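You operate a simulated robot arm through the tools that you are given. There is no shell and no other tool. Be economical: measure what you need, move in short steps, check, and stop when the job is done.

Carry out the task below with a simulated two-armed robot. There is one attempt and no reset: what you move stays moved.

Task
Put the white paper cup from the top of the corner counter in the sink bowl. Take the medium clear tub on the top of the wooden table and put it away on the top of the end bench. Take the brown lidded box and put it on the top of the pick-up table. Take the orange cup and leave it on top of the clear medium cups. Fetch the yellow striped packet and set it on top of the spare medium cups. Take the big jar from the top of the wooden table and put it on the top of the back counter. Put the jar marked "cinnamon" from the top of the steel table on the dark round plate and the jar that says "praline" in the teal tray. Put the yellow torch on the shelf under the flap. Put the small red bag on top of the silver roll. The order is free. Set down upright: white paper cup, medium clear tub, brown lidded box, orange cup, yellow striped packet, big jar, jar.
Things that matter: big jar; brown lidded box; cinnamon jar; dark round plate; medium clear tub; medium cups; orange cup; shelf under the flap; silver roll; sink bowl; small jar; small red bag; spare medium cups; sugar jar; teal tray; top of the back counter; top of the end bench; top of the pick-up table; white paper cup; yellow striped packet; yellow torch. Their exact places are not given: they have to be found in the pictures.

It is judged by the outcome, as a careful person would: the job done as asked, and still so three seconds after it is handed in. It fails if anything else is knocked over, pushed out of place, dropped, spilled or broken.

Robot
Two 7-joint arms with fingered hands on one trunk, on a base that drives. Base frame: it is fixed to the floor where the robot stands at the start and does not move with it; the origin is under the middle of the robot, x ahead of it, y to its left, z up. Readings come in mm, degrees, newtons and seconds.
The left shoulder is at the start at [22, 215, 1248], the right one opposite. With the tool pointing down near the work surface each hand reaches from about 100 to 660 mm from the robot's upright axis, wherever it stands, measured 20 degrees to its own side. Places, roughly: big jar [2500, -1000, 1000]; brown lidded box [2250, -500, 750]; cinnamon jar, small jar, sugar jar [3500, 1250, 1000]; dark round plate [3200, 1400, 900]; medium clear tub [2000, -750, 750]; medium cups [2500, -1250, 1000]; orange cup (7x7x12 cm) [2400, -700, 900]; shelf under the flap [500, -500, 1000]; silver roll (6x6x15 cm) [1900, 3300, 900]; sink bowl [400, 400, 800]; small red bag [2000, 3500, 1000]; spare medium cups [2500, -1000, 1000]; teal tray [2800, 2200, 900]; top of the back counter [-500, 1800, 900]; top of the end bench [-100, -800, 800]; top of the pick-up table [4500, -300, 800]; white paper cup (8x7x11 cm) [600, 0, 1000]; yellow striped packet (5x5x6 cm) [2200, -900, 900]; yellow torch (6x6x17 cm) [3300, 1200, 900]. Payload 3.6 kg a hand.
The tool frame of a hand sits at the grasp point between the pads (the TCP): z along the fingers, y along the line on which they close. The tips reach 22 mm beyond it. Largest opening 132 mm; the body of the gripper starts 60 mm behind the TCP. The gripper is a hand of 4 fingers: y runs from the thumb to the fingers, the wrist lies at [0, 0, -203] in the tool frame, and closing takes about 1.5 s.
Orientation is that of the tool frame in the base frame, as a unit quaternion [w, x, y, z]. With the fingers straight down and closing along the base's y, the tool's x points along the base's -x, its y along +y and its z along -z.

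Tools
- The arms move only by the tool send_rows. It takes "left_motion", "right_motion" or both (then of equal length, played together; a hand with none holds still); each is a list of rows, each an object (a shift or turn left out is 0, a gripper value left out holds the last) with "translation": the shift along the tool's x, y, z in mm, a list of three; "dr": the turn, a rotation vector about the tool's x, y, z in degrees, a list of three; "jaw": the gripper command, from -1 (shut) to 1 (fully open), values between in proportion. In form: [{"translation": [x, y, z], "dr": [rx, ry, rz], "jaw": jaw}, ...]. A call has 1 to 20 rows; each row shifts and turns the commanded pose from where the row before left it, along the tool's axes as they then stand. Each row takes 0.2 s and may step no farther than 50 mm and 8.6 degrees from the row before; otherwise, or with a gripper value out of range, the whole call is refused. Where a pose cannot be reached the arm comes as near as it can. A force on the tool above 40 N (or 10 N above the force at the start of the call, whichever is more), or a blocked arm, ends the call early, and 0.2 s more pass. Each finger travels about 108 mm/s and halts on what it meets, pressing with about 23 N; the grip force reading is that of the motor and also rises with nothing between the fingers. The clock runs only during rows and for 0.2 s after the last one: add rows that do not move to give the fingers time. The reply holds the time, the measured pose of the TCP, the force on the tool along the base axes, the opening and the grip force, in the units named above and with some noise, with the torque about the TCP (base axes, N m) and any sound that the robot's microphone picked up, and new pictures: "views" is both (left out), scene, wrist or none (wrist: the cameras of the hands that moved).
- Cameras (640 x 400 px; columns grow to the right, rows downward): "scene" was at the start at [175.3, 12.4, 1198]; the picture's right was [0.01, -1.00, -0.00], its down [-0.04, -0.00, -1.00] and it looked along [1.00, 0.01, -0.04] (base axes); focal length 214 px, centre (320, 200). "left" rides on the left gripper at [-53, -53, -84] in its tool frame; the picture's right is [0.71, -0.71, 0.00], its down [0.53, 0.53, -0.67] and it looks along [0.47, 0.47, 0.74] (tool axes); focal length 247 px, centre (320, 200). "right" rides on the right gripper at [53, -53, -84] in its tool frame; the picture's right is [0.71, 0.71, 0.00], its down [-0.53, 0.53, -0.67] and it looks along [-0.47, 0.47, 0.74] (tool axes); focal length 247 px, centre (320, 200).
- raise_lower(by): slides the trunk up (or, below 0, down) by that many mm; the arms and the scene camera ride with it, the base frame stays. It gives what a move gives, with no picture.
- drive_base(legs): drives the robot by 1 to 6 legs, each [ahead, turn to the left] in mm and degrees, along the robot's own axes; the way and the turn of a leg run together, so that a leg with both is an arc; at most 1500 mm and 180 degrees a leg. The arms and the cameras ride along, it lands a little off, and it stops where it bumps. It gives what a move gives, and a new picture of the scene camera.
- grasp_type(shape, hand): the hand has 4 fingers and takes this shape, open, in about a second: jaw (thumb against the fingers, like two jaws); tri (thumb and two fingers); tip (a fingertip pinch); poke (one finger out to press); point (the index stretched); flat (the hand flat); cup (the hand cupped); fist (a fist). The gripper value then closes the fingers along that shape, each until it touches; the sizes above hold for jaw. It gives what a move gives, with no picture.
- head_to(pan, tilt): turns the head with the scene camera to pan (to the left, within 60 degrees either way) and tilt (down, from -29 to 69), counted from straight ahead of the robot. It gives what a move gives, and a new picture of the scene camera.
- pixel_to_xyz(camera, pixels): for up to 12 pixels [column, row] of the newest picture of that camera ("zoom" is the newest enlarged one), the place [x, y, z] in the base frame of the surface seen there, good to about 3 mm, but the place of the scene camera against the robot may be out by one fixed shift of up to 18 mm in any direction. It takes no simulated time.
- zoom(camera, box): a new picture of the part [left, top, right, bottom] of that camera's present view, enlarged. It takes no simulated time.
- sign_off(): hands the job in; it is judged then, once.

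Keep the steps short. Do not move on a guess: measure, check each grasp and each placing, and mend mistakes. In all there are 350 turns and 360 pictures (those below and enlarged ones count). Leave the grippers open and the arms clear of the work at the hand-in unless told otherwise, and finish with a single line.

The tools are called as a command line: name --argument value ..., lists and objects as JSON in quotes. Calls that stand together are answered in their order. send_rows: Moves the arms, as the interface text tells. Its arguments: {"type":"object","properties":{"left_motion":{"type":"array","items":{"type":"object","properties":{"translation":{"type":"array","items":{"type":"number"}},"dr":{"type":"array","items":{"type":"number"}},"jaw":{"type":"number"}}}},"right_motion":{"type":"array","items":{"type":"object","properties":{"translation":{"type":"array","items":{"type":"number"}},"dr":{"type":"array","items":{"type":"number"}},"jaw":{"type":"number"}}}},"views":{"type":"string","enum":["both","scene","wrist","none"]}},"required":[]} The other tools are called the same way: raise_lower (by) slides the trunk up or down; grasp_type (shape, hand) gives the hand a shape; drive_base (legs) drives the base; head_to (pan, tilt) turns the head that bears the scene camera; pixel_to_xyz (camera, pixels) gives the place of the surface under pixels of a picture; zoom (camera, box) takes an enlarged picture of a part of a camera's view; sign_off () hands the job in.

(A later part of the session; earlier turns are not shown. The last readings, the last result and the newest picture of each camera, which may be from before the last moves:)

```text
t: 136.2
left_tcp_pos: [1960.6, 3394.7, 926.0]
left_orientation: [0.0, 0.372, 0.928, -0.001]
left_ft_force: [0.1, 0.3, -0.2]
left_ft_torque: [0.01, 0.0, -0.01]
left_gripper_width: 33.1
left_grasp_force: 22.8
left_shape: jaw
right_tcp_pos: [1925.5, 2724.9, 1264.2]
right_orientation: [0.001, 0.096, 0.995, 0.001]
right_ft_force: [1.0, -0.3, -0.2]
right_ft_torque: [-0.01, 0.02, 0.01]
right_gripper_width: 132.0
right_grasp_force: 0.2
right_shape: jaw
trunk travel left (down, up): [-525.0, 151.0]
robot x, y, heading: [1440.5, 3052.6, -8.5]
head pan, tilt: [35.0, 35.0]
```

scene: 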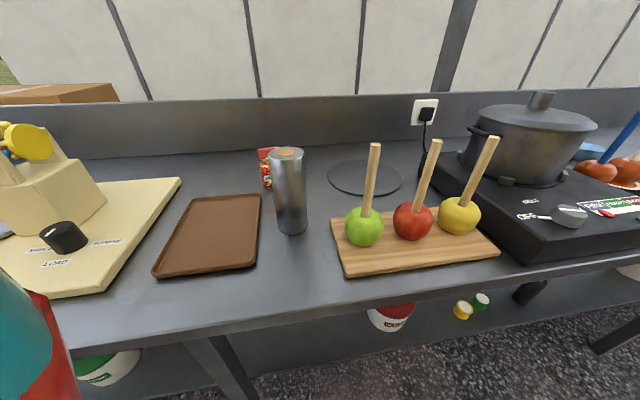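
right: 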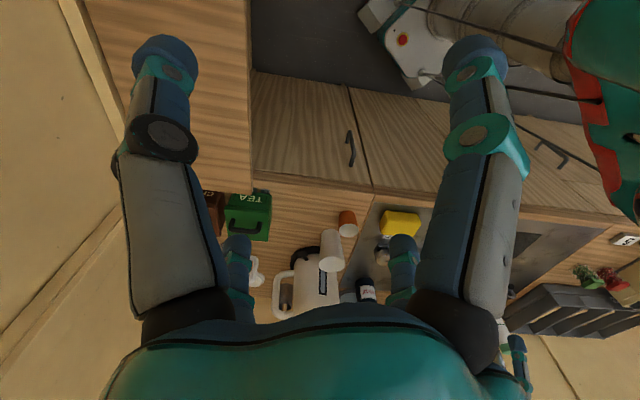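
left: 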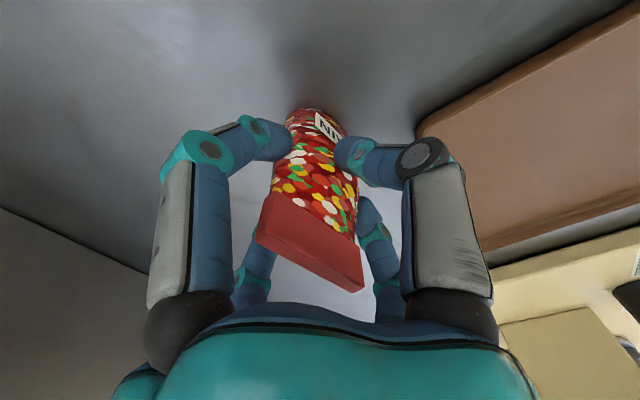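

Gripped (33 mm, 22.8 N). Lift 180 mm and carry over the roll.

send_rows --left_motion '[{"translation": [0, 0, -45]}, {"translation": [0, 0, -45]}, {"translation": [0, 0, -45]}, {"translation": [0, 0, -45]}, {"translation": [-2, -40, 0]}, {"translation": [-3, -41, 0]}, {"translation": [-3, -41, 0]}, {"translation": [-2, -40, 0]}, {}]' --views "both"

```text
t: 138.2
left_tcp_pos: [1853.8, 3268.4, 1104.3]
left_orientation: [0.0, 0.372, 0.928, -0.001]
left_ft_force: [0.2, 0.0, -1.2]
left_ft_torque: [0.01, 0.01, 0.0]
left_gripper_width: 32.7
left_grasp_force: 23.0
left_shape: jaw
right_tcp_pos: [1924.6, 2726.5, 1266.0]
right_orientation: [0.001, 0.097, 0.995, 0.0]
right_ft_force: [-0.2, 0.0, 0.6]
right_ft_torque: [-0.02, -0.01, 0.0]
right_gripper_width: 132.0
right_grasp_force: 0.0
right_shape: jaw
trunk travel left (down, up): [-525.0, 151.0]
robot x, y, heading: [1442.6, 3053.7, -8.5]
head pan, tilt: [35.0, 35.0]
```

scene: 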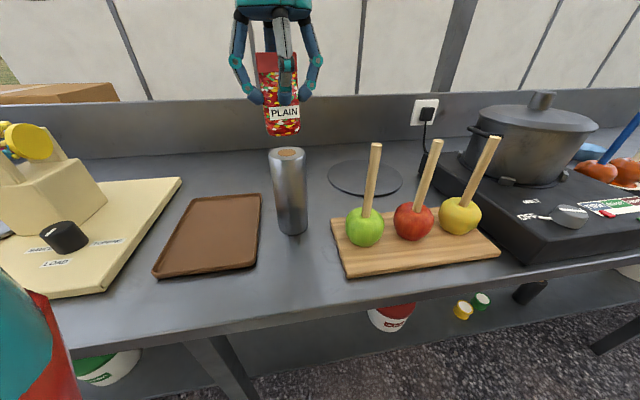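
left: 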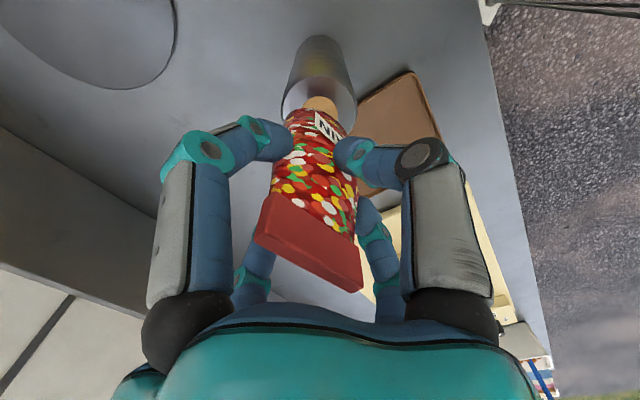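

Over the roll. Lowering in small steps.

send_rows --left_motion '[{"translation": [0, 2, 12]}, {"translation": [0, 0, 8]}, {"translation": [0, 0, 3]}, {"translation": [0, 0, 2]}, {}]' --views "wrist"

zoom --camera "scene" --box '[210, 40, 370, 240]'

```text
t: 139.4
left_tcp_pos: [1857.5, 3271.6, 1078.9]
left_orientation: [0.0, 0.372, 0.928, -0.001]
left_ft_force: [0.3, -0.2, -0.5]
left_ft_torque: [-0.03, 0.02, 0.02]
left_gripper_width: 32.9
left_grasp_force: 23.7
left_shape: jaw
right_tcp_pos: [1925.1, 2724.7, 1264.5]
right_orientation: [0.001, 0.097, 0.995, 0.0]
right_ft_force: [-0.1, 1.2, -0.3]
right_ft_torque: [0.0, 0.03, -0.03]
right_gripper_width: 132.0
right_grasp_force: 0.1
right_shape: jaw
trunk travel left (down, up): [-525.0, 151.0]
robot x, y, heading: [1444.0, 3054.7, -8.3]
head pan, tilt: [35.0, 35.0]
```

left: 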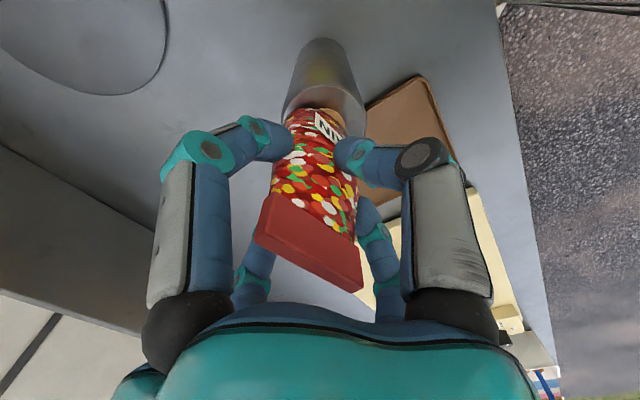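

```text
2.00 times, centred on (290, 140) of scene
```

zoom: 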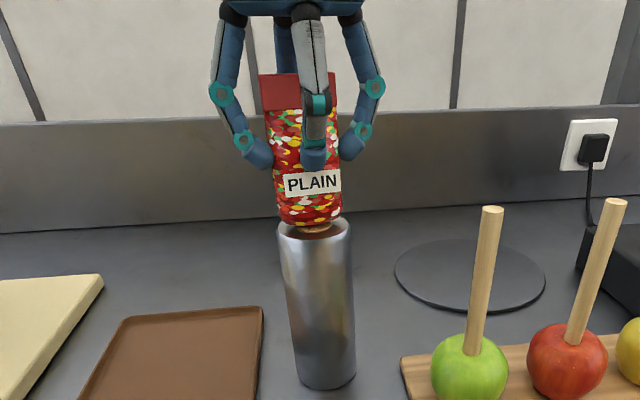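

send_rows --left_motion '[{"translation": [0, 0, 2]}, {"translation": [0, 0, 1.5]}, {}]' --views "none"

```text
t: 140.2
left_tcp_pos: [1857.4, 3271.3, 1074.6]
left_orientation: [0.0, 0.372, 0.928, -0.001]
left_ft_force: [0.8, -0.3, -0.2]
left_ft_torque: [0.0, 0.02, -0.02]
left_gripper_width: 32.8
left_grasp_force: 22.7
left_shape: jaw
right_tcp_pos: [1926.1, 2725.8, 1265.1]
right_orientation: [0.001, 0.097, 0.995, -0.001]
right_ft_force: [0.0, -0.4, 0.0]
right_ft_torque: [-0.01, -0.02, -0.01]
right_gripper_width: 131.9
right_grasp_force: 0.2
right_shape: jaw
trunk travel left (down, up): [-525.0, 151.0]
robot x, y, heading: [1440.3, 3050.4, -8.6]
head pan, tilt: [35.0, 35.0]
```

send_rows --left_motion '[{"translation": [0, 0, 1.5]}, {"translation": [0, 0, 1.5]}, {}]' --views "none"

```text
t: 141.1
left_tcp_pos: [1857.8, 3271.9, 1073.2]
left_orientation: [0.002, 0.373, 0.928, 0.0]
left_ft_force: [0.6, -0.1, 8.1]
left_ft_torque: [0.09, -0.04, -0.01]
left_gripper_width: 33.1
left_grasp_force: 23.1
left_shape: jaw
right_tcp_pos: [1924.8, 2725.8, 1265.2]
right_orientation: [0.001, 0.097, 0.995, -0.001]
right_ft_force: [-0.7, 0.3, -0.5]
right_ft_torque: [-0.05, 0.0, 0.0]
right_gripper_width: 132.1
right_grasp_force: 0.1
right_shape: jaw
trunk travel left (down, up): [-525.0, 151.0]
robot x, y, heading: [1445.6, 3058.1, -8.7]
head pan, tilt: [35.0, 35.0]
```

Contact at 1073. Opening slowly and checking it stands.

send_rows --left_motion '[{"translation": [0, 0, -0.5], "jaw": -0.4}, {"jaw": -0.3}, {"jaw": -0.2}, {"jaw": 0}, {"jaw": 0.2}, {}, {}]' --views "both"

```text
t: 142.7
left_tcp_pos: [1858.2, 3272.2, 1074.2]
left_orientation: [0.0, 0.373, 0.928, -0.001]
left_ft_force: [-0.3, 0.0, 0.0]
left_ft_torque: [0.0, 0.01, 0.0]
left_gripper_width: 78.8
left_grasp_force: 0.1
left_shape: jaw
right_tcp_pos: [1925.9, 2725.4, 1265.5]
right_orientation: [0.001, 0.096, 0.995, -0.001]
right_ft_force: [-0.3, 0.1, -0.9]
right_ft_torque: [-0.01, 0.0, 0.02]
right_gripper_width: 131.7
right_grasp_force: 0.1
right_shape: jaw
trunk travel left (down, up): [-525.0, 151.0]
robot x, y, heading: [1444.6, 3052.6, -8.5]
head pan, tilt: [35.0, 35.0]
```

scene: 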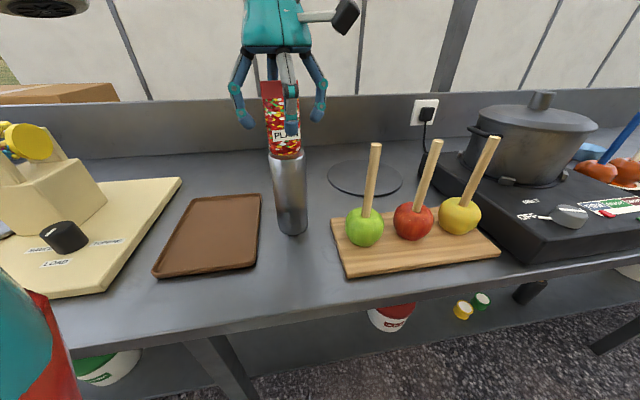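
left: 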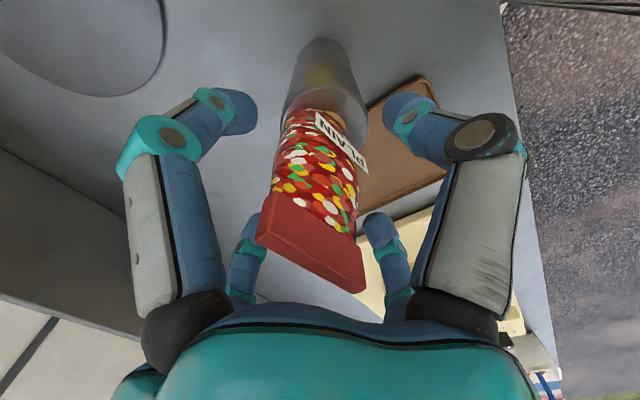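

It stands. Rising clear and pulling the arm back.

send_rows --left_motion '[{"translation": [0, 0, -15]}, {"translation": [0, 0, -45]}, {"translation": [0, 0, -45]}, {"translation": [0, 0, -45]}, {"translation": [0, 0, -40]}, {}, {"dr": [0, 0, -8]}, {"dr": [0, 0, -8]}, {"dr": [0, 0, -8]}, {"dr": [0, 0, -8]}]' --views "scene"

```text
t: 144.8
left_tcp_pos: [1857.8, 3270.9, 1262.5]
left_orientation: [0.0, 0.101, 0.995, -0.001]
left_ft_force: [0.0, -0.2, 0.0]
left_ft_torque: [0.0, -0.02, 0.02]
left_gripper_width: 78.5
left_grasp_force: 0.0
left_shape: jaw
right_tcp_pos: [1925.3, 2726.0, 1265.7]
right_orientation: [0.001, 0.097, 0.995, 0.0]
right_ft_force: [-0.7, 1.0, 0.2]
right_ft_torque: [0.02, 0.05, -0.06]
right_gripper_width: 132.0
right_grasp_force: 0.2
right_shape: jaw
trunk travel left (down, up): [-525.0, 151.0]
robot x, y, heading: [1443.3, 3057.2, -8.2]
head pan, tilt: [35.0, 35.0]
```

scene: 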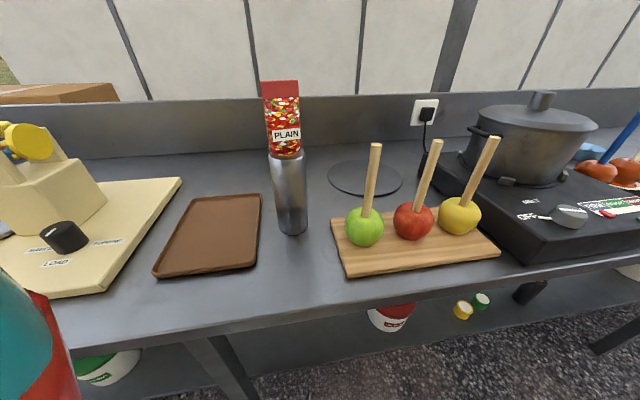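

Bag sits on the roll. Driving along the bench toward the jars.

drive_base --legs '[[0, -47], [1300, 0]]'

head_to --pan 25 --tilt 20

```text
t: 148.1
left_tcp_pos: [1894.5, 2872.1, 1264.4]
left_orientation: [0.0, 0.494, 0.869, 0.002]
left_ft_force: [-0.1, -0.8, -0.3]
left_ft_torque: [0.04, -0.01, 0.03]
left_gripper_width: 79.0
left_grasp_force: 0.0
left_shape: jaw
right_tcp_pos: [1536.8, 2453.7, 1265.0]
right_orientation: [0.002, 0.49, 0.872, 0.0]
right_ft_force: [0.8, -0.4, -0.8]
right_ft_torque: [0.04, 0.01, -0.04]
right_gripper_width: 132.1
right_grasp_force: 0.1
right_shape: jaw
trunk travel left (down, up): [-525.0, 151.0]
robot x, y, heading: [1485.4, 3055.3, -58.2]
head pan, tilt: [35.0, 35.0]
stopped in leg 2: the robot was blocked; the commanded pose is now the measured one
```

scene: 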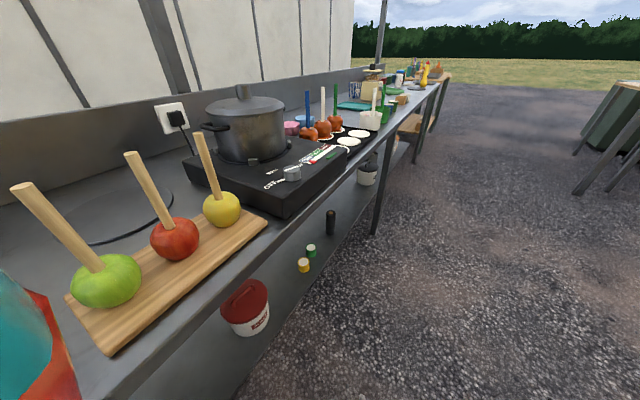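

```text
t: 148.9
left_tcp_pos: [1894.6, 2875.2, 1263.9]
left_orientation: [0.0, 0.495, 0.869, 0.0]
left_ft_force: [-0.4, 0.3, -0.1]
left_ft_torque: [0.01, 0.0, 0.02]
left_gripper_width: 78.9
left_grasp_force: 0.0
left_shape: jaw
right_tcp_pos: [1537.7, 2456.6, 1267.0]
right_orientation: [0.002, 0.49, 0.872, -0.001]
right_ft_force: [0.4, -0.1, 0.4]
right_ft_torque: [0.02, -0.01, 0.01]
right_gripper_width: 132.0
right_grasp_force: 0.0
right_shape: jaw
trunk travel left (down, up): [-525.0, 151.0]
robot x, y, heading: [1491.6, 3057.5, -58.1]
head pan, tilt: [25.0, 20.0]
```

scene: 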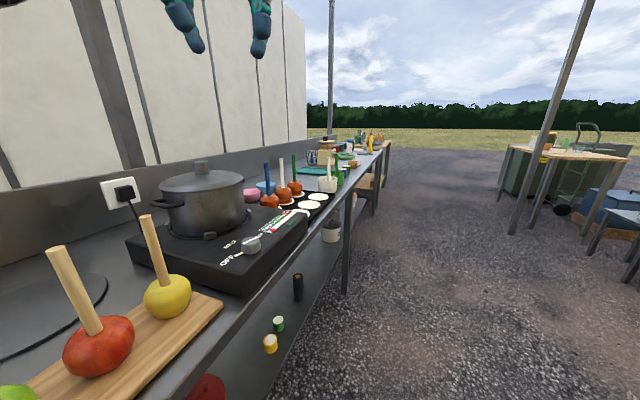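

The base is touching the bench's edge. Turn away a bit, drive off diagonally, then go parallel.

drive_base --legs '[[0, -20], [350, 0], [0, 24], [950, 0]]'

```text
t: 150.6
left_tcp_pos: [1796.8, 2750.5, 1265.7]
left_orientation: [0.0, 0.642, 0.767, 0.0]
left_ft_force: [-0.4, 0.6, -0.8]
left_ft_torque: [0.01, -0.05, 0.01]
left_gripper_width: 79.4
left_grasp_force: 0.1
left_shape: jaw
right_tcp_pos: [1313.8, 2487.9, 1267.5]
right_orientation: [0.003, 0.639, 0.769, 0.001]
right_ft_force: [-0.8, 0.0, 0.6]
right_ft_torque: [-0.01, -0.03, -0.02]
right_gripper_width: 132.1
right_grasp_force: 0.1
right_shape: jaw
trunk travel left (down, up): [-525.0, 151.0]
robot x, y, heading: [1477.7, 3066.6, -73.9]
head pan, tilt: [25.0, 20.0]
stopped in leg 1: the robot was blocked; the commanded pose is now the measured one
```

scene: 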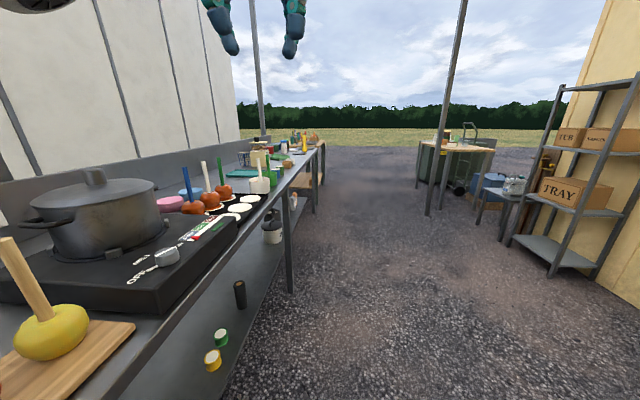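

drive_base --legs '[[400, 0], [0, 20], [850, 0]]'

```text
t: 158.2
left_tcp_pos: [2467.8, 1803.4, 1264.5]
left_orientation: [0.0, 0.511, 0.86, 0.001]
left_ft_force: [1.1, 0.1, 0.5]
left_ft_torque: [0.04, -0.01, -0.02]
left_gripper_width: 79.0
left_grasp_force: 0.1
left_shape: jaw
right_tcp_pos: [2092.4, 1401.6, 1267.6]
right_orientation: [0.001, 0.508, 0.862, -0.001]
right_ft_force: [-0.4, -0.6, 0.6]
right_ft_torque: [0.03, 0.03, 0.01]
right_gripper_width: 132.0
right_grasp_force: 0.1
right_shape: jaw
trunk travel left (down, up): [-525.0, 151.0]
robot x, y, heading: [2067.0, 1999.1, -55.5]
head pan, tilt: [25.0, 20.0]
```

scene: 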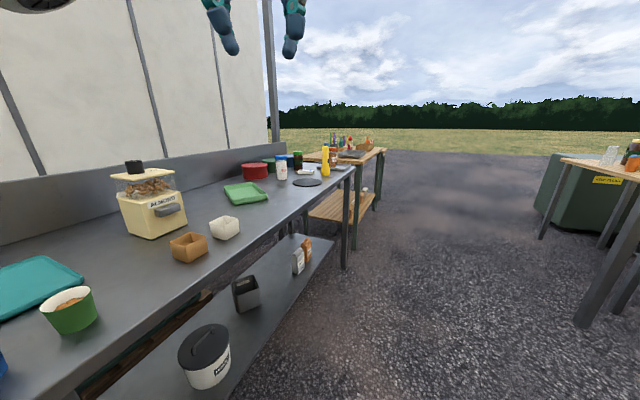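

Teal tray at (30,285), jars and dark plate ahead. Enlarging.

zoom --camera "scene" --box '[220, 120, 400, 232]'

pixel_to_xyz --camera "scene" --pixels '[[281, 165], [298, 162], [325, 165], [307, 183], [30, 285], [70, 310], [10, 300], [55, 275], [345, 250], [355, 230], [270, 168], [560, 230]]'

```text
3.56 times, centred on (310, 176) of scene
```

zoom: 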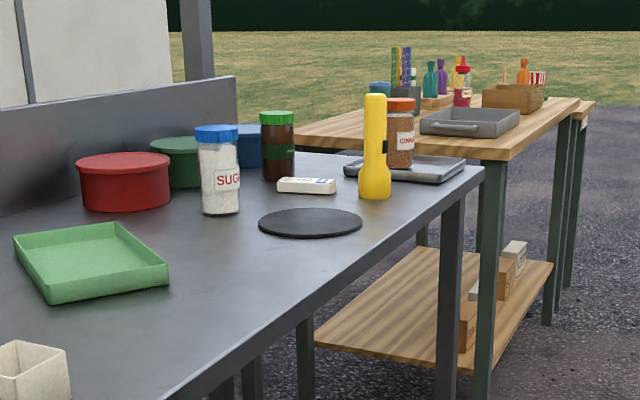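

```text
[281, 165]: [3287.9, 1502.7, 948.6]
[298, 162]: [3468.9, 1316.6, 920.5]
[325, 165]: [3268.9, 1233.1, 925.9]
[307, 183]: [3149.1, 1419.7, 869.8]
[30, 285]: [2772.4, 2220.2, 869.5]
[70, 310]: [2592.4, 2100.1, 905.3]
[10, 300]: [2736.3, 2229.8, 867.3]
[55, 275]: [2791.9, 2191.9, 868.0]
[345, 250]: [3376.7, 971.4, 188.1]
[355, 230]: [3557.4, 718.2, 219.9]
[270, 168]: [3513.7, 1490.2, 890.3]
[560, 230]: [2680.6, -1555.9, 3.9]
```

I'll drive 1250 mm along, then turn to face the bench by the jars.

drive_base --legs '[[1270, 0], [0, 92], [120, 0]]'

head_to --pan 0 --tilt 25

```text
t: 167.2
left_tcp_pos: [3179.1, 1180.4, 1266.7]
left_orientation: [0.001, 0.024, 1.0, -0.002]
left_ft_force: [0.0, 0.5, 1.4]
left_ft_torque: [-0.05, -0.01, -0.04]
left_gripper_width: 79.2
left_grasp_force: 0.1
left_shape: jaw
right_tcp_pos: [3329.1, 651.3, 1269.7]
right_orientation: [0.002, 0.02, 1.0, -0.001]
right_ft_force: [-0.3, 0.8, 1.0]
right_ft_torque: [-0.04, 0.03, 0.05]
right_gripper_width: 132.1
right_grasp_force: 0.1
right_shape: jaw
trunk travel left (down, up): [-525.0, 151.0]
robot x, y, heading: [2799.1, 888.6, 5.5]
head pan, tilt: [25.0, 20.0]
stopped in leg 2: the robot was blocked; the commanded pose is now the measured one
```

scene: 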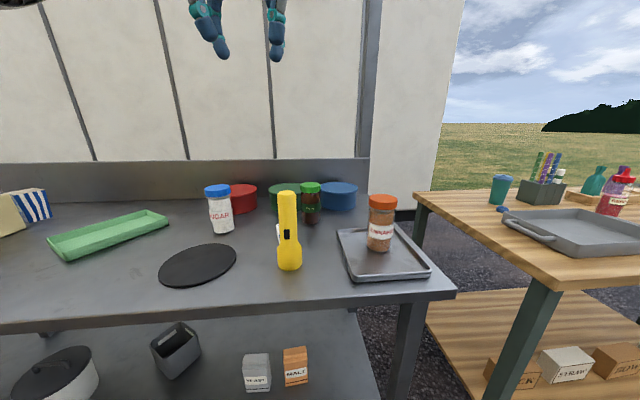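

```text
t: 168.1
left_tcp_pos: [3179.7, 1176.6, 1266.0]
left_orientation: [0.001, 0.024, 1.0, -0.001]
left_ft_force: [-0.2, 0.1, 0.3]
left_ft_torque: [-0.02, 0.01, -0.01]
left_gripper_width: 79.2
left_grasp_force: 0.1
left_shape: jaw
right_tcp_pos: [3328.8, 648.0, 1268.3]
right_orientation: [0.002, 0.019, 1.0, 0.001]
right_ft_force: [0.3, -0.1, 0.3]
right_ft_torque: [-0.03, -0.02, -0.01]
right_gripper_width: 132.2
right_grasp_force: 0.2
right_shape: jaw
trunk travel left (down, up): [-525.0, 151.0]
robot x, y, heading: [2805.0, 889.3, 5.4]
head pan, tilt: [0.0, 25.0]
```

scene: 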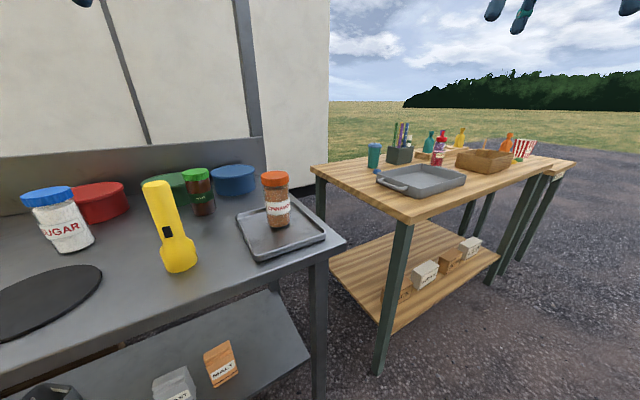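

Near the jars now. Enlarging to read labels and measure.

zoom --camera "scene" --box '[0, 150, 330, 350]'

pixel_to_xyz --camera "scene" --pixels '[[276, 176], [276, 205], [280, 224], [264, 220], [200, 173], [204, 205], [157, 187], [178, 265], [45, 295], [100, 275], [45, 195], [318, 232]]'

```text
1.94 times, centred on (165, 250) of scene
```

zoom: 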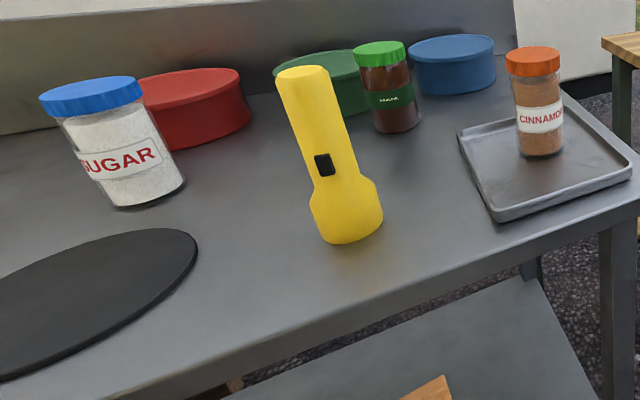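

```text
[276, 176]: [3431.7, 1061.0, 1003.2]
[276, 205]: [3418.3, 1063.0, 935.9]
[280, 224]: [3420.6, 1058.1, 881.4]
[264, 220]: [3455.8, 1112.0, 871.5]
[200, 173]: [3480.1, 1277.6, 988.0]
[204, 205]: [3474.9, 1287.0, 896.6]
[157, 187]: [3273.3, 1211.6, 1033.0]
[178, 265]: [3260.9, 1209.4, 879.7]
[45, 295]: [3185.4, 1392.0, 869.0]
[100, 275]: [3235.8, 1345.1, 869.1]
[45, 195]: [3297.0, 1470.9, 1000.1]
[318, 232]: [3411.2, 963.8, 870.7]
```

zoom --camera "scene" --box '[175, 160, 225, 220]'

```text
6.67 times, centred on (200, 190) of scene
```

zoom: 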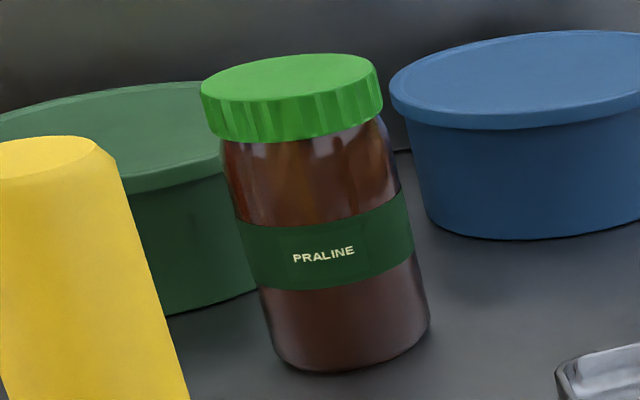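

Labels read: CINNAMON on the small tray, PRALINE by the green tub. I need to come closer: turn left and go ahead a little.

drive_base --legs '[[0, 20], [180, 0]]'

```text
t: 170.7
left_tcp_pos: [3219.4, 1371.0, 1264.3]
left_orientation: [-0.001, -0.153, 0.988, -0.002]
left_ft_force: [0.2, -0.2, -1.0]
left_ft_torque: [-0.02, 0.0, 0.01]
left_gripper_width: 79.3
left_grasp_force: 0.0
left_shape: jaw
right_tcp_pos: [3543.2, 927.4, 1268.0]
right_orientation: [0.001, -0.157, 0.988, -0.001]
right_ft_force: [0.3, -0.2, 0.7]
right_ft_torque: [-0.06, -0.01, 0.01]
right_gripper_width: 132.0
right_grasp_force: 0.1
right_shape: jaw
trunk travel left (down, up): [-525.0, 151.0]
robot x, y, heading: [2965.6, 959.5, 25.5]
head pan, tilt: [0.0, 25.0]
```

scene: 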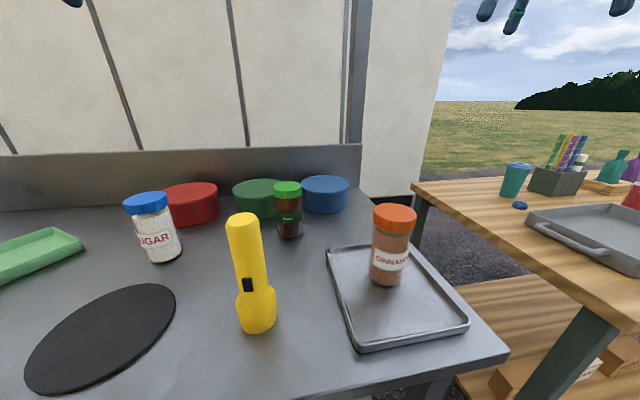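

The left arm can reach the cinnamon jar and plate. Retract the right hand, and bring the left above the cinnamon jar.

send_rows --right_motion '[{"translation": [40, -10, 0]}, {"translation": [40, -10, 0]}, {"translation": [40, -10, 0]}, {"translation": [40, 0, 0]}, {"translation": [40, 0, 0]}, {}, {}, {}, {}, {}, {}, {}, {}]' --left_motion '[{"jaw": 0.6}, {}, {}, {"translation": [-10, -36, 0]}, {"translation": [-10, -36, 0]}, {"translation": [-10, -36, 0]}, {"translation": [-10, -36, 0]}, {"translation": [-10, -36, 0]}, {"translation": [-11, -36, 0]}, {"translation": [-11, -36, 0]}, {"translation": [-11, -36, 0]}, {"translation": [-11, -36, 0]}, {"translation": [-10, -39, 0]}]' --views "wrist"

```text
t: 173.6
left_tcp_pos: [3449.5, 1151.4, 1283.3]
left_orientation: [0.0, -0.238, 0.97, -0.043]
left_ft_force: [0.9, -0.1, 0.7]
left_ft_torque: [0.03, -0.02, 0.04]
left_gripper_width: 105.5
left_grasp_force: 0.0
left_shape: jaw
right_tcp_pos: [3361.7, 833.4, 1265.6]
right_orientation: [0.002, -0.158, 0.988, 0.0]
right_ft_force: [1.4, -0.4, -0.2]
right_ft_torque: [-0.05, -0.03, 0.02]
right_gripper_width: 132.0
right_grasp_force: 0.0
right_shape: jaw
trunk travel left (down, up): [-525.0, 151.0]
robot x, y, heading: [2966.6, 962.3, 25.6]
head pan, tilt: [0.0, 25.0]
stopped in row 13 (left hand): the arm was blocked; the commanded pose is now the measured one
```

right: 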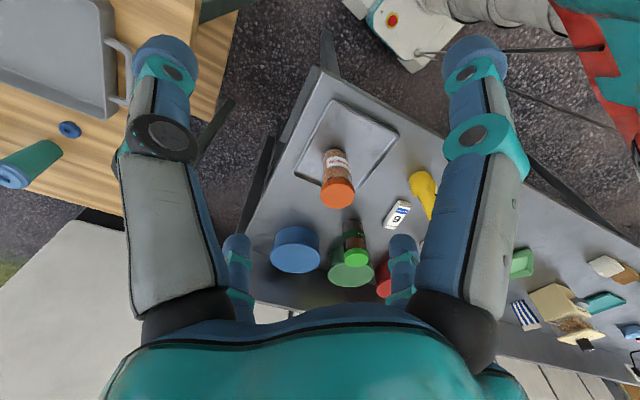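
left: 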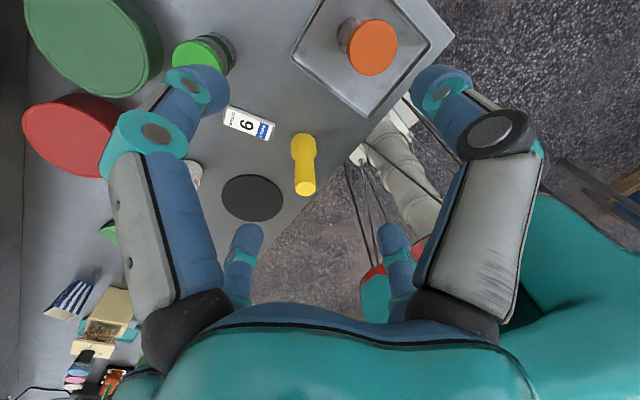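

The arm neared its reach at that height (slightly tilted). Measuring jars from this view before lowering.

pixel_to_xyz --camera "left" --pixels '[[372, 47], [350, 50], [396, 45], [372, 22], [372, 73], [195, 55], [175, 55], [305, 188], [250, 198], [225, 200], [282, 200], [252, 178]]'

pixel_to_xyz --camera "right" --pixels '[[338, 193], [322, 195], [354, 195], [338, 205], [357, 257], [348, 257], [368, 257]]'

```text
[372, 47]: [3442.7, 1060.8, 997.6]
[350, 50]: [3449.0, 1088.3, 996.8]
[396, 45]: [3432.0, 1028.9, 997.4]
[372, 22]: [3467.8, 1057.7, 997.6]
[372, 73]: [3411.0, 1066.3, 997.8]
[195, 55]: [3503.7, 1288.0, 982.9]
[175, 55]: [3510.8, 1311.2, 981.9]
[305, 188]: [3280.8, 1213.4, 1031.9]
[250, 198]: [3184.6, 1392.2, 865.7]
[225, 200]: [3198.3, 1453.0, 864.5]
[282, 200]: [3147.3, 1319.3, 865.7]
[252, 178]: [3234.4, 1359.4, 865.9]
```

```text
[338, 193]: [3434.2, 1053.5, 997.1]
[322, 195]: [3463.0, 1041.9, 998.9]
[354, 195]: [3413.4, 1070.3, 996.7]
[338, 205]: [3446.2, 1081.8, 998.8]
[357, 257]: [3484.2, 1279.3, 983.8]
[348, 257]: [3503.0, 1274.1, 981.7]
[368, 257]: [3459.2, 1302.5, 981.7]
```

Cinnamon lid centre (3439,1059), top z 998. Straighten, lower, then centre.

send_rows --left_motion '[{"translation": [0, 0, 40], "dr": [-4.7, -1.2, 0]}, {"translation": [0, 0, 40]}, {"translation": [0, 0, 40]}, {"translation": [0, 0, 40]}, {"translation": [17, -26, 0]}, {"translation": [17, -26, 0]}, {"translation": [17, -25, 0]}, {}]' --views "wrist"

```text
t: 175.4
left_tcp_pos: [3445.7, 1068.8, 1123.8]
left_orientation: [0.0, -0.247, 0.969, -0.002]
left_ft_force: [0.3, -0.1, 0.9]
left_ft_torque: [-0.03, -0.01, 0.0]
left_gripper_width: 105.4
left_grasp_force: 0.2
left_shape: jaw
right_tcp_pos: [3361.8, 834.4, 1266.1]
right_orientation: [0.002, -0.156, 0.988, 0.001]
right_ft_force: [0.3, 0.0, 0.1]
right_ft_torque: [-0.02, 0.0, 0.01]
right_gripper_width: 132.3
right_grasp_force: 0.0
right_shape: jaw
trunk travel left (down, up): [-525.0, 151.0]
robot x, y, heading: [2965.9, 960.5, 25.5]
head pan, tilt: [0.0, 25.0]
```

left: 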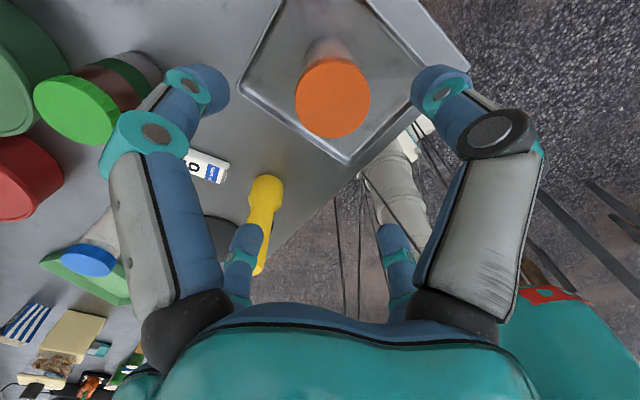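

pixel_to_xyz --camera "left" --pixels '[[332, 97], [296, 95], [369, 95], [332, 60], [332, 134]]'

```text
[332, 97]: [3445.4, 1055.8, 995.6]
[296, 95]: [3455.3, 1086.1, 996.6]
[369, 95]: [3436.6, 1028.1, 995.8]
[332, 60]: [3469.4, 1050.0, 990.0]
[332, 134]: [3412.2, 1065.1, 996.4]
```

send_rows --left_motion '[{"translation": [7, -10, 0]}, {"translation": [0, 0, 45]}, {"translation": [0, 0, 45]}, {"translation": [0, 0, 45]}, {"translation": [0, 0, 29]}, {}, {"jaw": -0.5}, {}, {}, {}, {}, {}, {}]' --views "wrist"

```text
t: 178.4
left_tcp_pos: [3461.9, 1103.9, 970.6]
left_orientation: [0.015, -0.285, 0.959, 0.003]
left_ft_force: [-0.4, -1.4, 2.4]
left_ft_torque: [-0.03, 0.03, 0.03]
left_gripper_width: 42.5
left_grasp_force: 23.2
left_shape: jaw
right_tcp_pos: [3361.0, 834.0, 1268.1]
right_orientation: [0.002, -0.157, 0.988, 0.001]
right_ft_force: [-0.5, 0.7, -0.3]
right_ft_torque: [0.01, 0.0, 0.02]
right_gripper_width: 131.8
right_grasp_force: 0.0
right_shape: jaw
trunk travel left (down, up): [-525.0, 151.0]
robot x, y, heading: [2968.7, 962.1, 25.4]
head pan, tilt: [0.0, 25.0]
stopped in row 13 (left hand): the arm was blocked; the commanded pose is now the measured one
```

left: 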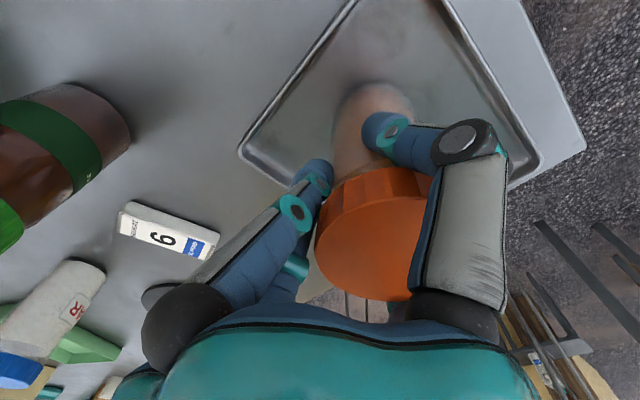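

The arm got blocked and ended off-centre. Checking the scene.

zoom --camera "scene" --box '[220, 120, 520, 370]'

```text
1.60 times, centred on (370, 245) of scene
```

zoom: 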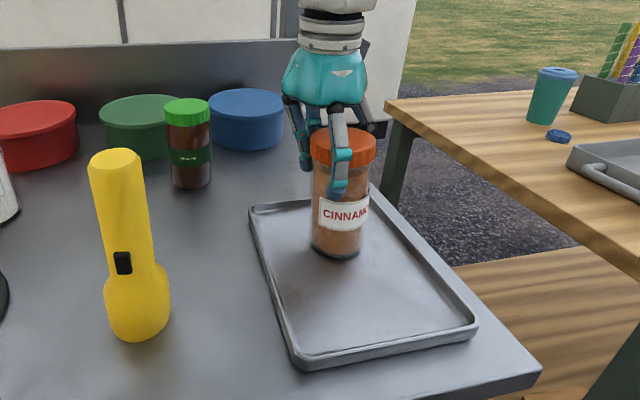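

The jar still stands; it is not gripped. The left arm crossed too far to the right. I'll rise straight up, then re-aim the robot by turning right.

send_rows --left_motion '[{"translation": [0, 0, -10]}, {"translation": [0, 0, -30]}, {"translation": [0, 0, -40]}, {"translation": [0, 0, -40]}, {"translation": [0, 0, -40]}, {"translation": [0, 0, -40], "jaw": 0.6}, {"translation": [0, 0, -30]}, {"translation": [20, 30, 0]}, {"translation": [20, 30, 0]}]' --views "wrist"

```text
t: 180.4
left_tcp_pos: [3387.8, 1124.6, 1201.1]
left_orientation: [0.015, -0.281, 0.96, 0.004]
left_ft_force: [0.4, 0.4, 0.0]
left_ft_torque: [0.03, -0.04, -0.03]
left_gripper_width: 105.6
left_grasp_force: 0.0
left_shape: jaw
right_tcp_pos: [3360.9, 834.7, 1267.0]
right_orientation: [0.002, -0.157, 0.988, 0.0]
right_ft_force: [-0.5, 0.6, 0.3]
right_ft_torque: [-0.01, -0.01, 0.01]
right_gripper_width: 132.0
right_grasp_force: 0.1
right_shape: jaw
trunk travel left (down, up): [-525.0, 151.0]
robot x, y, heading: [2970.1, 962.8, 25.6]
head pan, tilt: [0.0, 25.0]
```

left: 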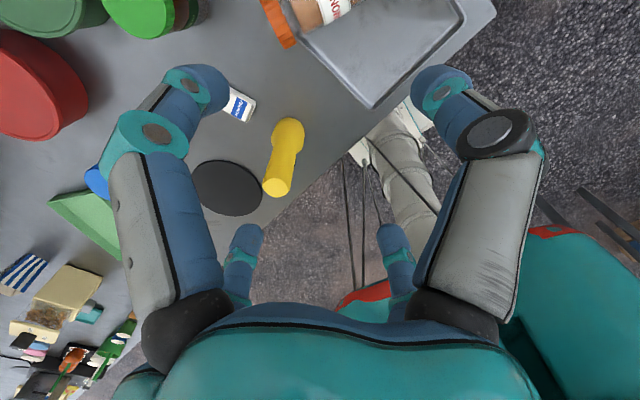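

The jar looks lying down in this view; checking with the scene camera.

head_to --pan 0 --tilt 26

```text
t: 181.0
left_tcp_pos: [3389.8, 1124.8, 1201.1]
left_orientation: [0.015, -0.281, 0.96, 0.003]
left_ft_force: [-1.3, 0.6, -0.5]
left_ft_torque: [0.0, 0.0, 0.0]
left_gripper_width: 105.2
left_grasp_force: 0.1
left_shape: jaw
right_tcp_pos: [3362.7, 833.3, 1267.3]
right_orientation: [0.001, -0.156, 0.988, 0.001]
right_ft_force: [-0.3, -0.8, 0.5]
right_ft_torque: [-0.02, -0.01, 0.03]
right_gripper_width: 132.0
right_grasp_force: 0.1
right_shape: jaw
trunk travel left (down, up): [-525.0, 151.0]
robot x, y, heading: [2968.5, 963.7, 25.6]
head pan, tilt: [0.0, 26.0]
```

scene: 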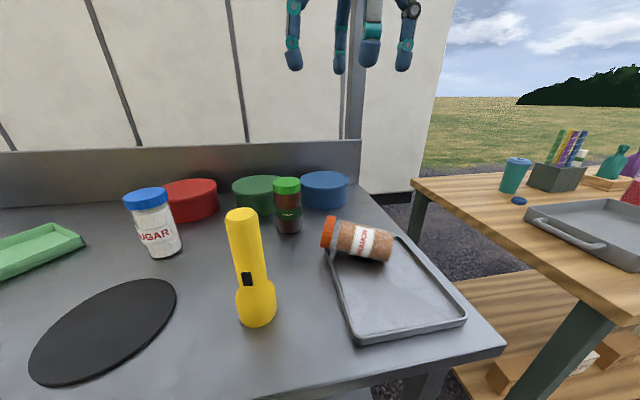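

The jar toppled as I rose: a finger caught it. It lies on the tray with its lid on the rim, unbroken. I'll mend this: take it with the right hand from above, turn it upright in the air, and set it on the plate. First move the left hand away and look with the right wrist camera.

send_rows --left_motion '[{"translation": [22, 42, -10]}, {"translation": [22, 42, -10]}, {"translation": [22, 42, -10]}, {"translation": [22, 42, -10]}, {"translation": [22, 42, -10]}, {"translation": [22, 42, -10]}, {"translation": [30, 10, 0]}, {"translation": [30, 10, 0]}]' --right_motion '[{}, {}, {"translation": [-20, 25, 0]}, {"translation": [-20, 35, 0]}, {"translation": [-20, 35, 15]}, {"translation": [-10, 35, 40]}, {"translation": [0, 20, 40]}, {}]' --views "both"

```text
refused: row 6 steps farther than a row can; nothing moved
```

send_rows --left_motion '[{"translation": [22, 42, -10]}, {"translation": [22, 42, -10]}, {"translation": [22, 42, -10]}, {"translation": [22, 42, -10]}, {"translation": [22, 42, -10]}, {"translation": [22, 42, -10]}, {"translation": [30, 10, 0]}, {"translation": [30, 10, 0]}]' --right_motion '[{}, {}, {"translation": [-20, 25, 0]}, {"translation": [-20, 35, 0]}, {"translation": [-20, 35, 15]}, {"translation": [-10, 35, 30]}, {"translation": [0, 20, 40]}, {}]' --views "both"

```text
t: 182.8
left_tcp_pos: [3078.0, 1249.0, 1254.5]
left_orientation: [0.014, -0.282, 0.959, 0.003]
left_ft_force: [-0.2, 0.3, -0.1]
left_ft_torque: [-0.03, -0.01, -0.01]
left_gripper_width: 105.5
left_grasp_force: 0.1
left_shape: jaw
right_tcp_pos: [3382.1, 997.9, 1181.5]
right_orientation: [0.003, -0.158, 0.987, -0.001]
right_ft_force: [0.6, -0.3, 0.4]
right_ft_torque: [-0.02, -0.02, 0.0]
right_gripper_width: 132.1
right_grasp_force: 0.1
right_shape: jaw
trunk travel left (down, up): [-525.0, 151.0]
robot x, y, heading: [2965.9, 961.8, 25.6]
head pan, tilt: [0.0, 26.0]
```

scene: 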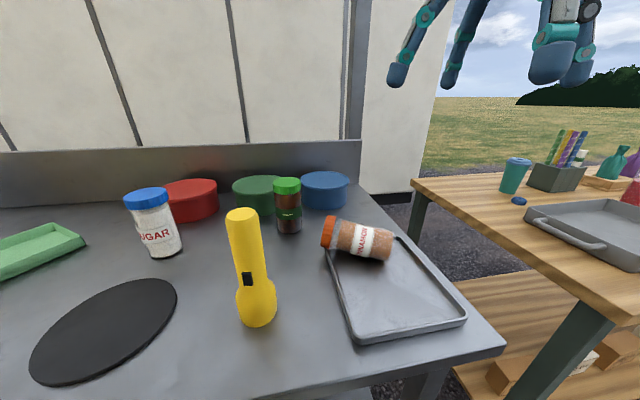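
right: 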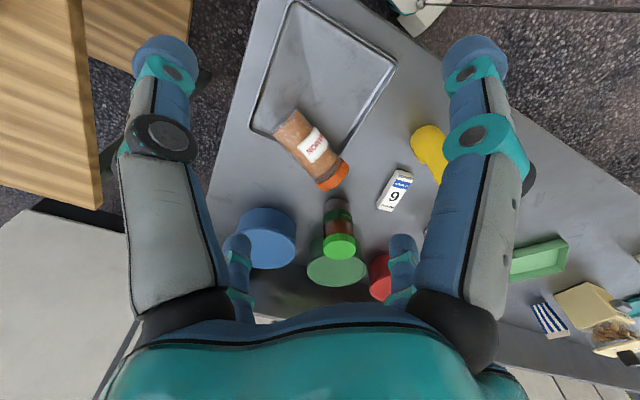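
left: 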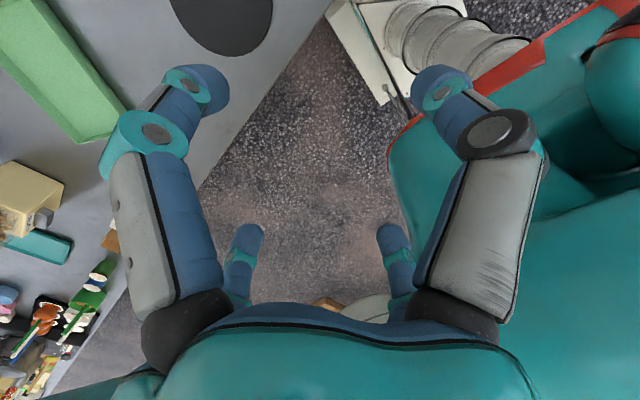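

zoom --camera "right" --box '[230, 80, 400, 210]'

pixel_to_xyz --camera "right" --pixels '[[286, 122], [298, 135], [313, 150], [330, 172], [300, 155], [325, 140], [342, 170], [320, 184], [333, 182], [276, 132], [302, 114], [345, 130]]'

```text
3.08 times, centred on (315, 145) of right
```

zoom: 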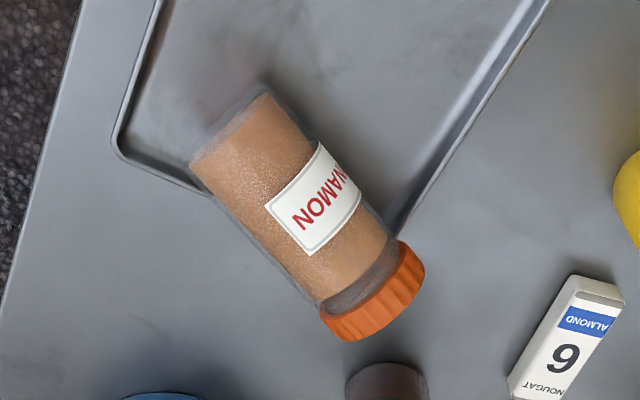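

```text
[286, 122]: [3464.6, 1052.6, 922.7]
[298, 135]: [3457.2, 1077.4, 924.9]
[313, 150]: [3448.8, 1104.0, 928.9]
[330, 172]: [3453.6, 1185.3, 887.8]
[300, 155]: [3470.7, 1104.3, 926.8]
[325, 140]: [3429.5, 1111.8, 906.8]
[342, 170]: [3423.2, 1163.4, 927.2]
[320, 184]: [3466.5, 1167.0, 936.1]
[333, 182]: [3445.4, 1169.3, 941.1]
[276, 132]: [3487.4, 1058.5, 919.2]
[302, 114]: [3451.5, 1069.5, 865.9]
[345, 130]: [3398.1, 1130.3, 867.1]
```

Jar axis: from base (3465,1053) to lid (3445,1169), axis height ≈903. I'll grip with the four fingers at 45° to its axis, slightly lidward of the middle: (3453,1122). Turning the right hand and hovering.

send_rows --right_motion '[{"dr": [0, 0, 7.6]}, {"dr": [0, 0, 7.6]}, {"dr": [0, 0, 7.6]}, {"dr": [0, 0, 7.6]}, {"dr": [0, 0, 7.6]}, {"dr": [0, 0, 7.6]}, {"dr": [0, 0, 7.6]}, {"translation": [3, 36, 20]}, {"translation": [3, 36, 20]}, {"translation": [4, 35, 20]}, {"translation": [4, 35, 20]}, {}]' --views "both"

```text
t: 185.4
left_tcp_pos: [3079.0, 1249.1, 1255.0]
left_orientation: [0.016, -0.281, 0.96, 0.003]
left_ft_force: [-0.6, 0.5, 0.8]
left_ft_torque: [-0.02, 0.01, 0.01]
left_gripper_width: 105.8
left_grasp_force: 0.0
left_shape: jaw
right_tcp_pos: [3436.8, 1151.8, 1108.4]
right_orientation: [-0.011, 0.223, 0.975, 0.001]
right_ft_force: [-0.4, 0.4, -0.2]
right_ft_torque: [0.02, -0.03, 0.0]
right_gripper_width: 132.1
right_grasp_force: 0.0
right_shape: jaw
right hand out of reach, approached as far as the arm can: row 6, 7
trunk travel left (down, up): [-525.0, 151.0]
robot x, y, heading: [2968.5, 957.0, 25.2]
head pan, tilt: [0.0, 26.0]
```

scene: 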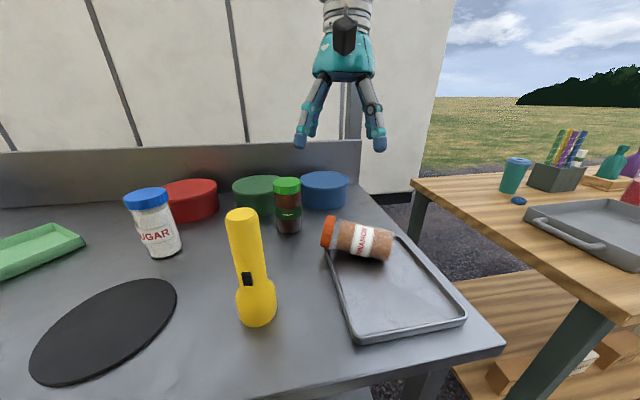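
right: 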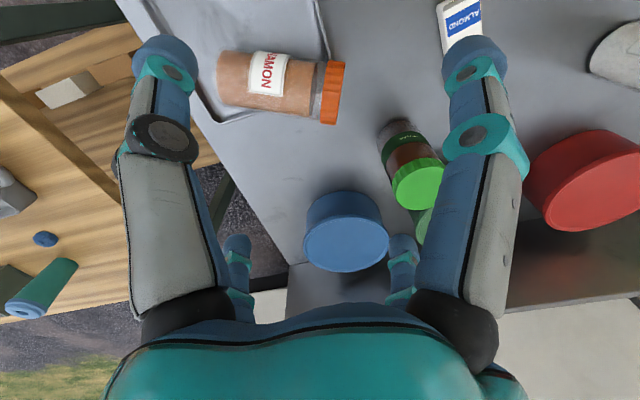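

The right wrist's yaw limit and camera make this awkward; the left hand suits better if the robot turns right about 15°. Retract the right hand upward first.

send_rows --right_motion '[{"translation": [0, 0, -40]}, {"translation": [0, 0, -40]}, {"translation": [0, -40, -30]}, {"translation": [0, -45, 0]}, {"translation": [0, -45, 0]}, {"translation": [30, -35, 0]}, {"translation": [35, -30, 0]}, {"translation": [40, -20, 0]}, {"translation": [40, 0, 0]}, {"dr": [0, 0, -8]}, {"dr": [0, 0, -8]}, {"dr": [0, 0, -8]}, {"dr": [0, 0, -8]}]' --views "none"

drive_base --legs '[[-40, 0], [0, -15]]'

```text
t: 188.2
left_tcp_pos: [3079.8, 1249.7, 1255.3]
left_orientation: [0.014, -0.281, 0.96, 0.003]
left_ft_force: [0.8, 0.0, -0.3]
left_ft_torque: [0.02, 0.0, 0.01]
left_gripper_width: 105.6
left_grasp_force: 0.1
left_shape: jaw
right_tcp_pos: [3257.2, 1035.9, 1191.0]
right_orientation: [-0.011, -0.056, 0.998, 0.003]
right_ft_force: [-0.4, 0.2, -1.0]
right_ft_torque: [0.02, -0.03, 0.01]
right_gripper_width: 132.2
right_grasp_force: 0.0
right_shape: jaw
right hand out of reach, approached as far as the arm can: row 8, 9
trunk travel left (down, up): [-525.0, 151.0]
robot x, y, heading: [2967.7, 957.3, 25.6]
head pan, tilt: [0.0, 26.0]
```

```text
t: 190.0
left_tcp_pos: [3112.3, 1191.8, 1254.1]
left_orientation: [0.015, -0.152, 0.988, 0.001]
left_ft_force: [0.1, -0.5, -0.1]
left_ft_torque: [0.03, 0.01, 0.01]
left_gripper_width: 105.7
left_grasp_force: 0.0
left_shape: jaw
right_tcp_pos: [3227.1, 940.2, 1192.1]
right_orientation: [-0.01, 0.078, 0.997, 0.006]
right_ft_force: [-0.4, 0.3, 0.5]
right_ft_torque: [0.03, 0.01, 0.01]
right_gripper_width: 131.9
right_grasp_force: 0.1
right_shape: jaw
trunk travel left (down, up): [-525.0, 151.0]
robot x, y, heading: [2930.2, 953.1, 10.4]
head pan, tilt: [0.0, 26.0]
```

scene: 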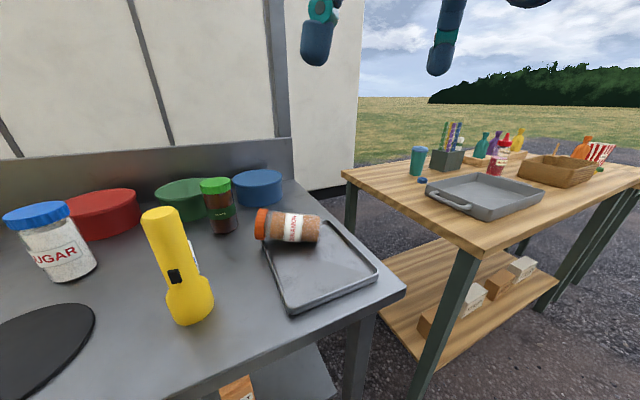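

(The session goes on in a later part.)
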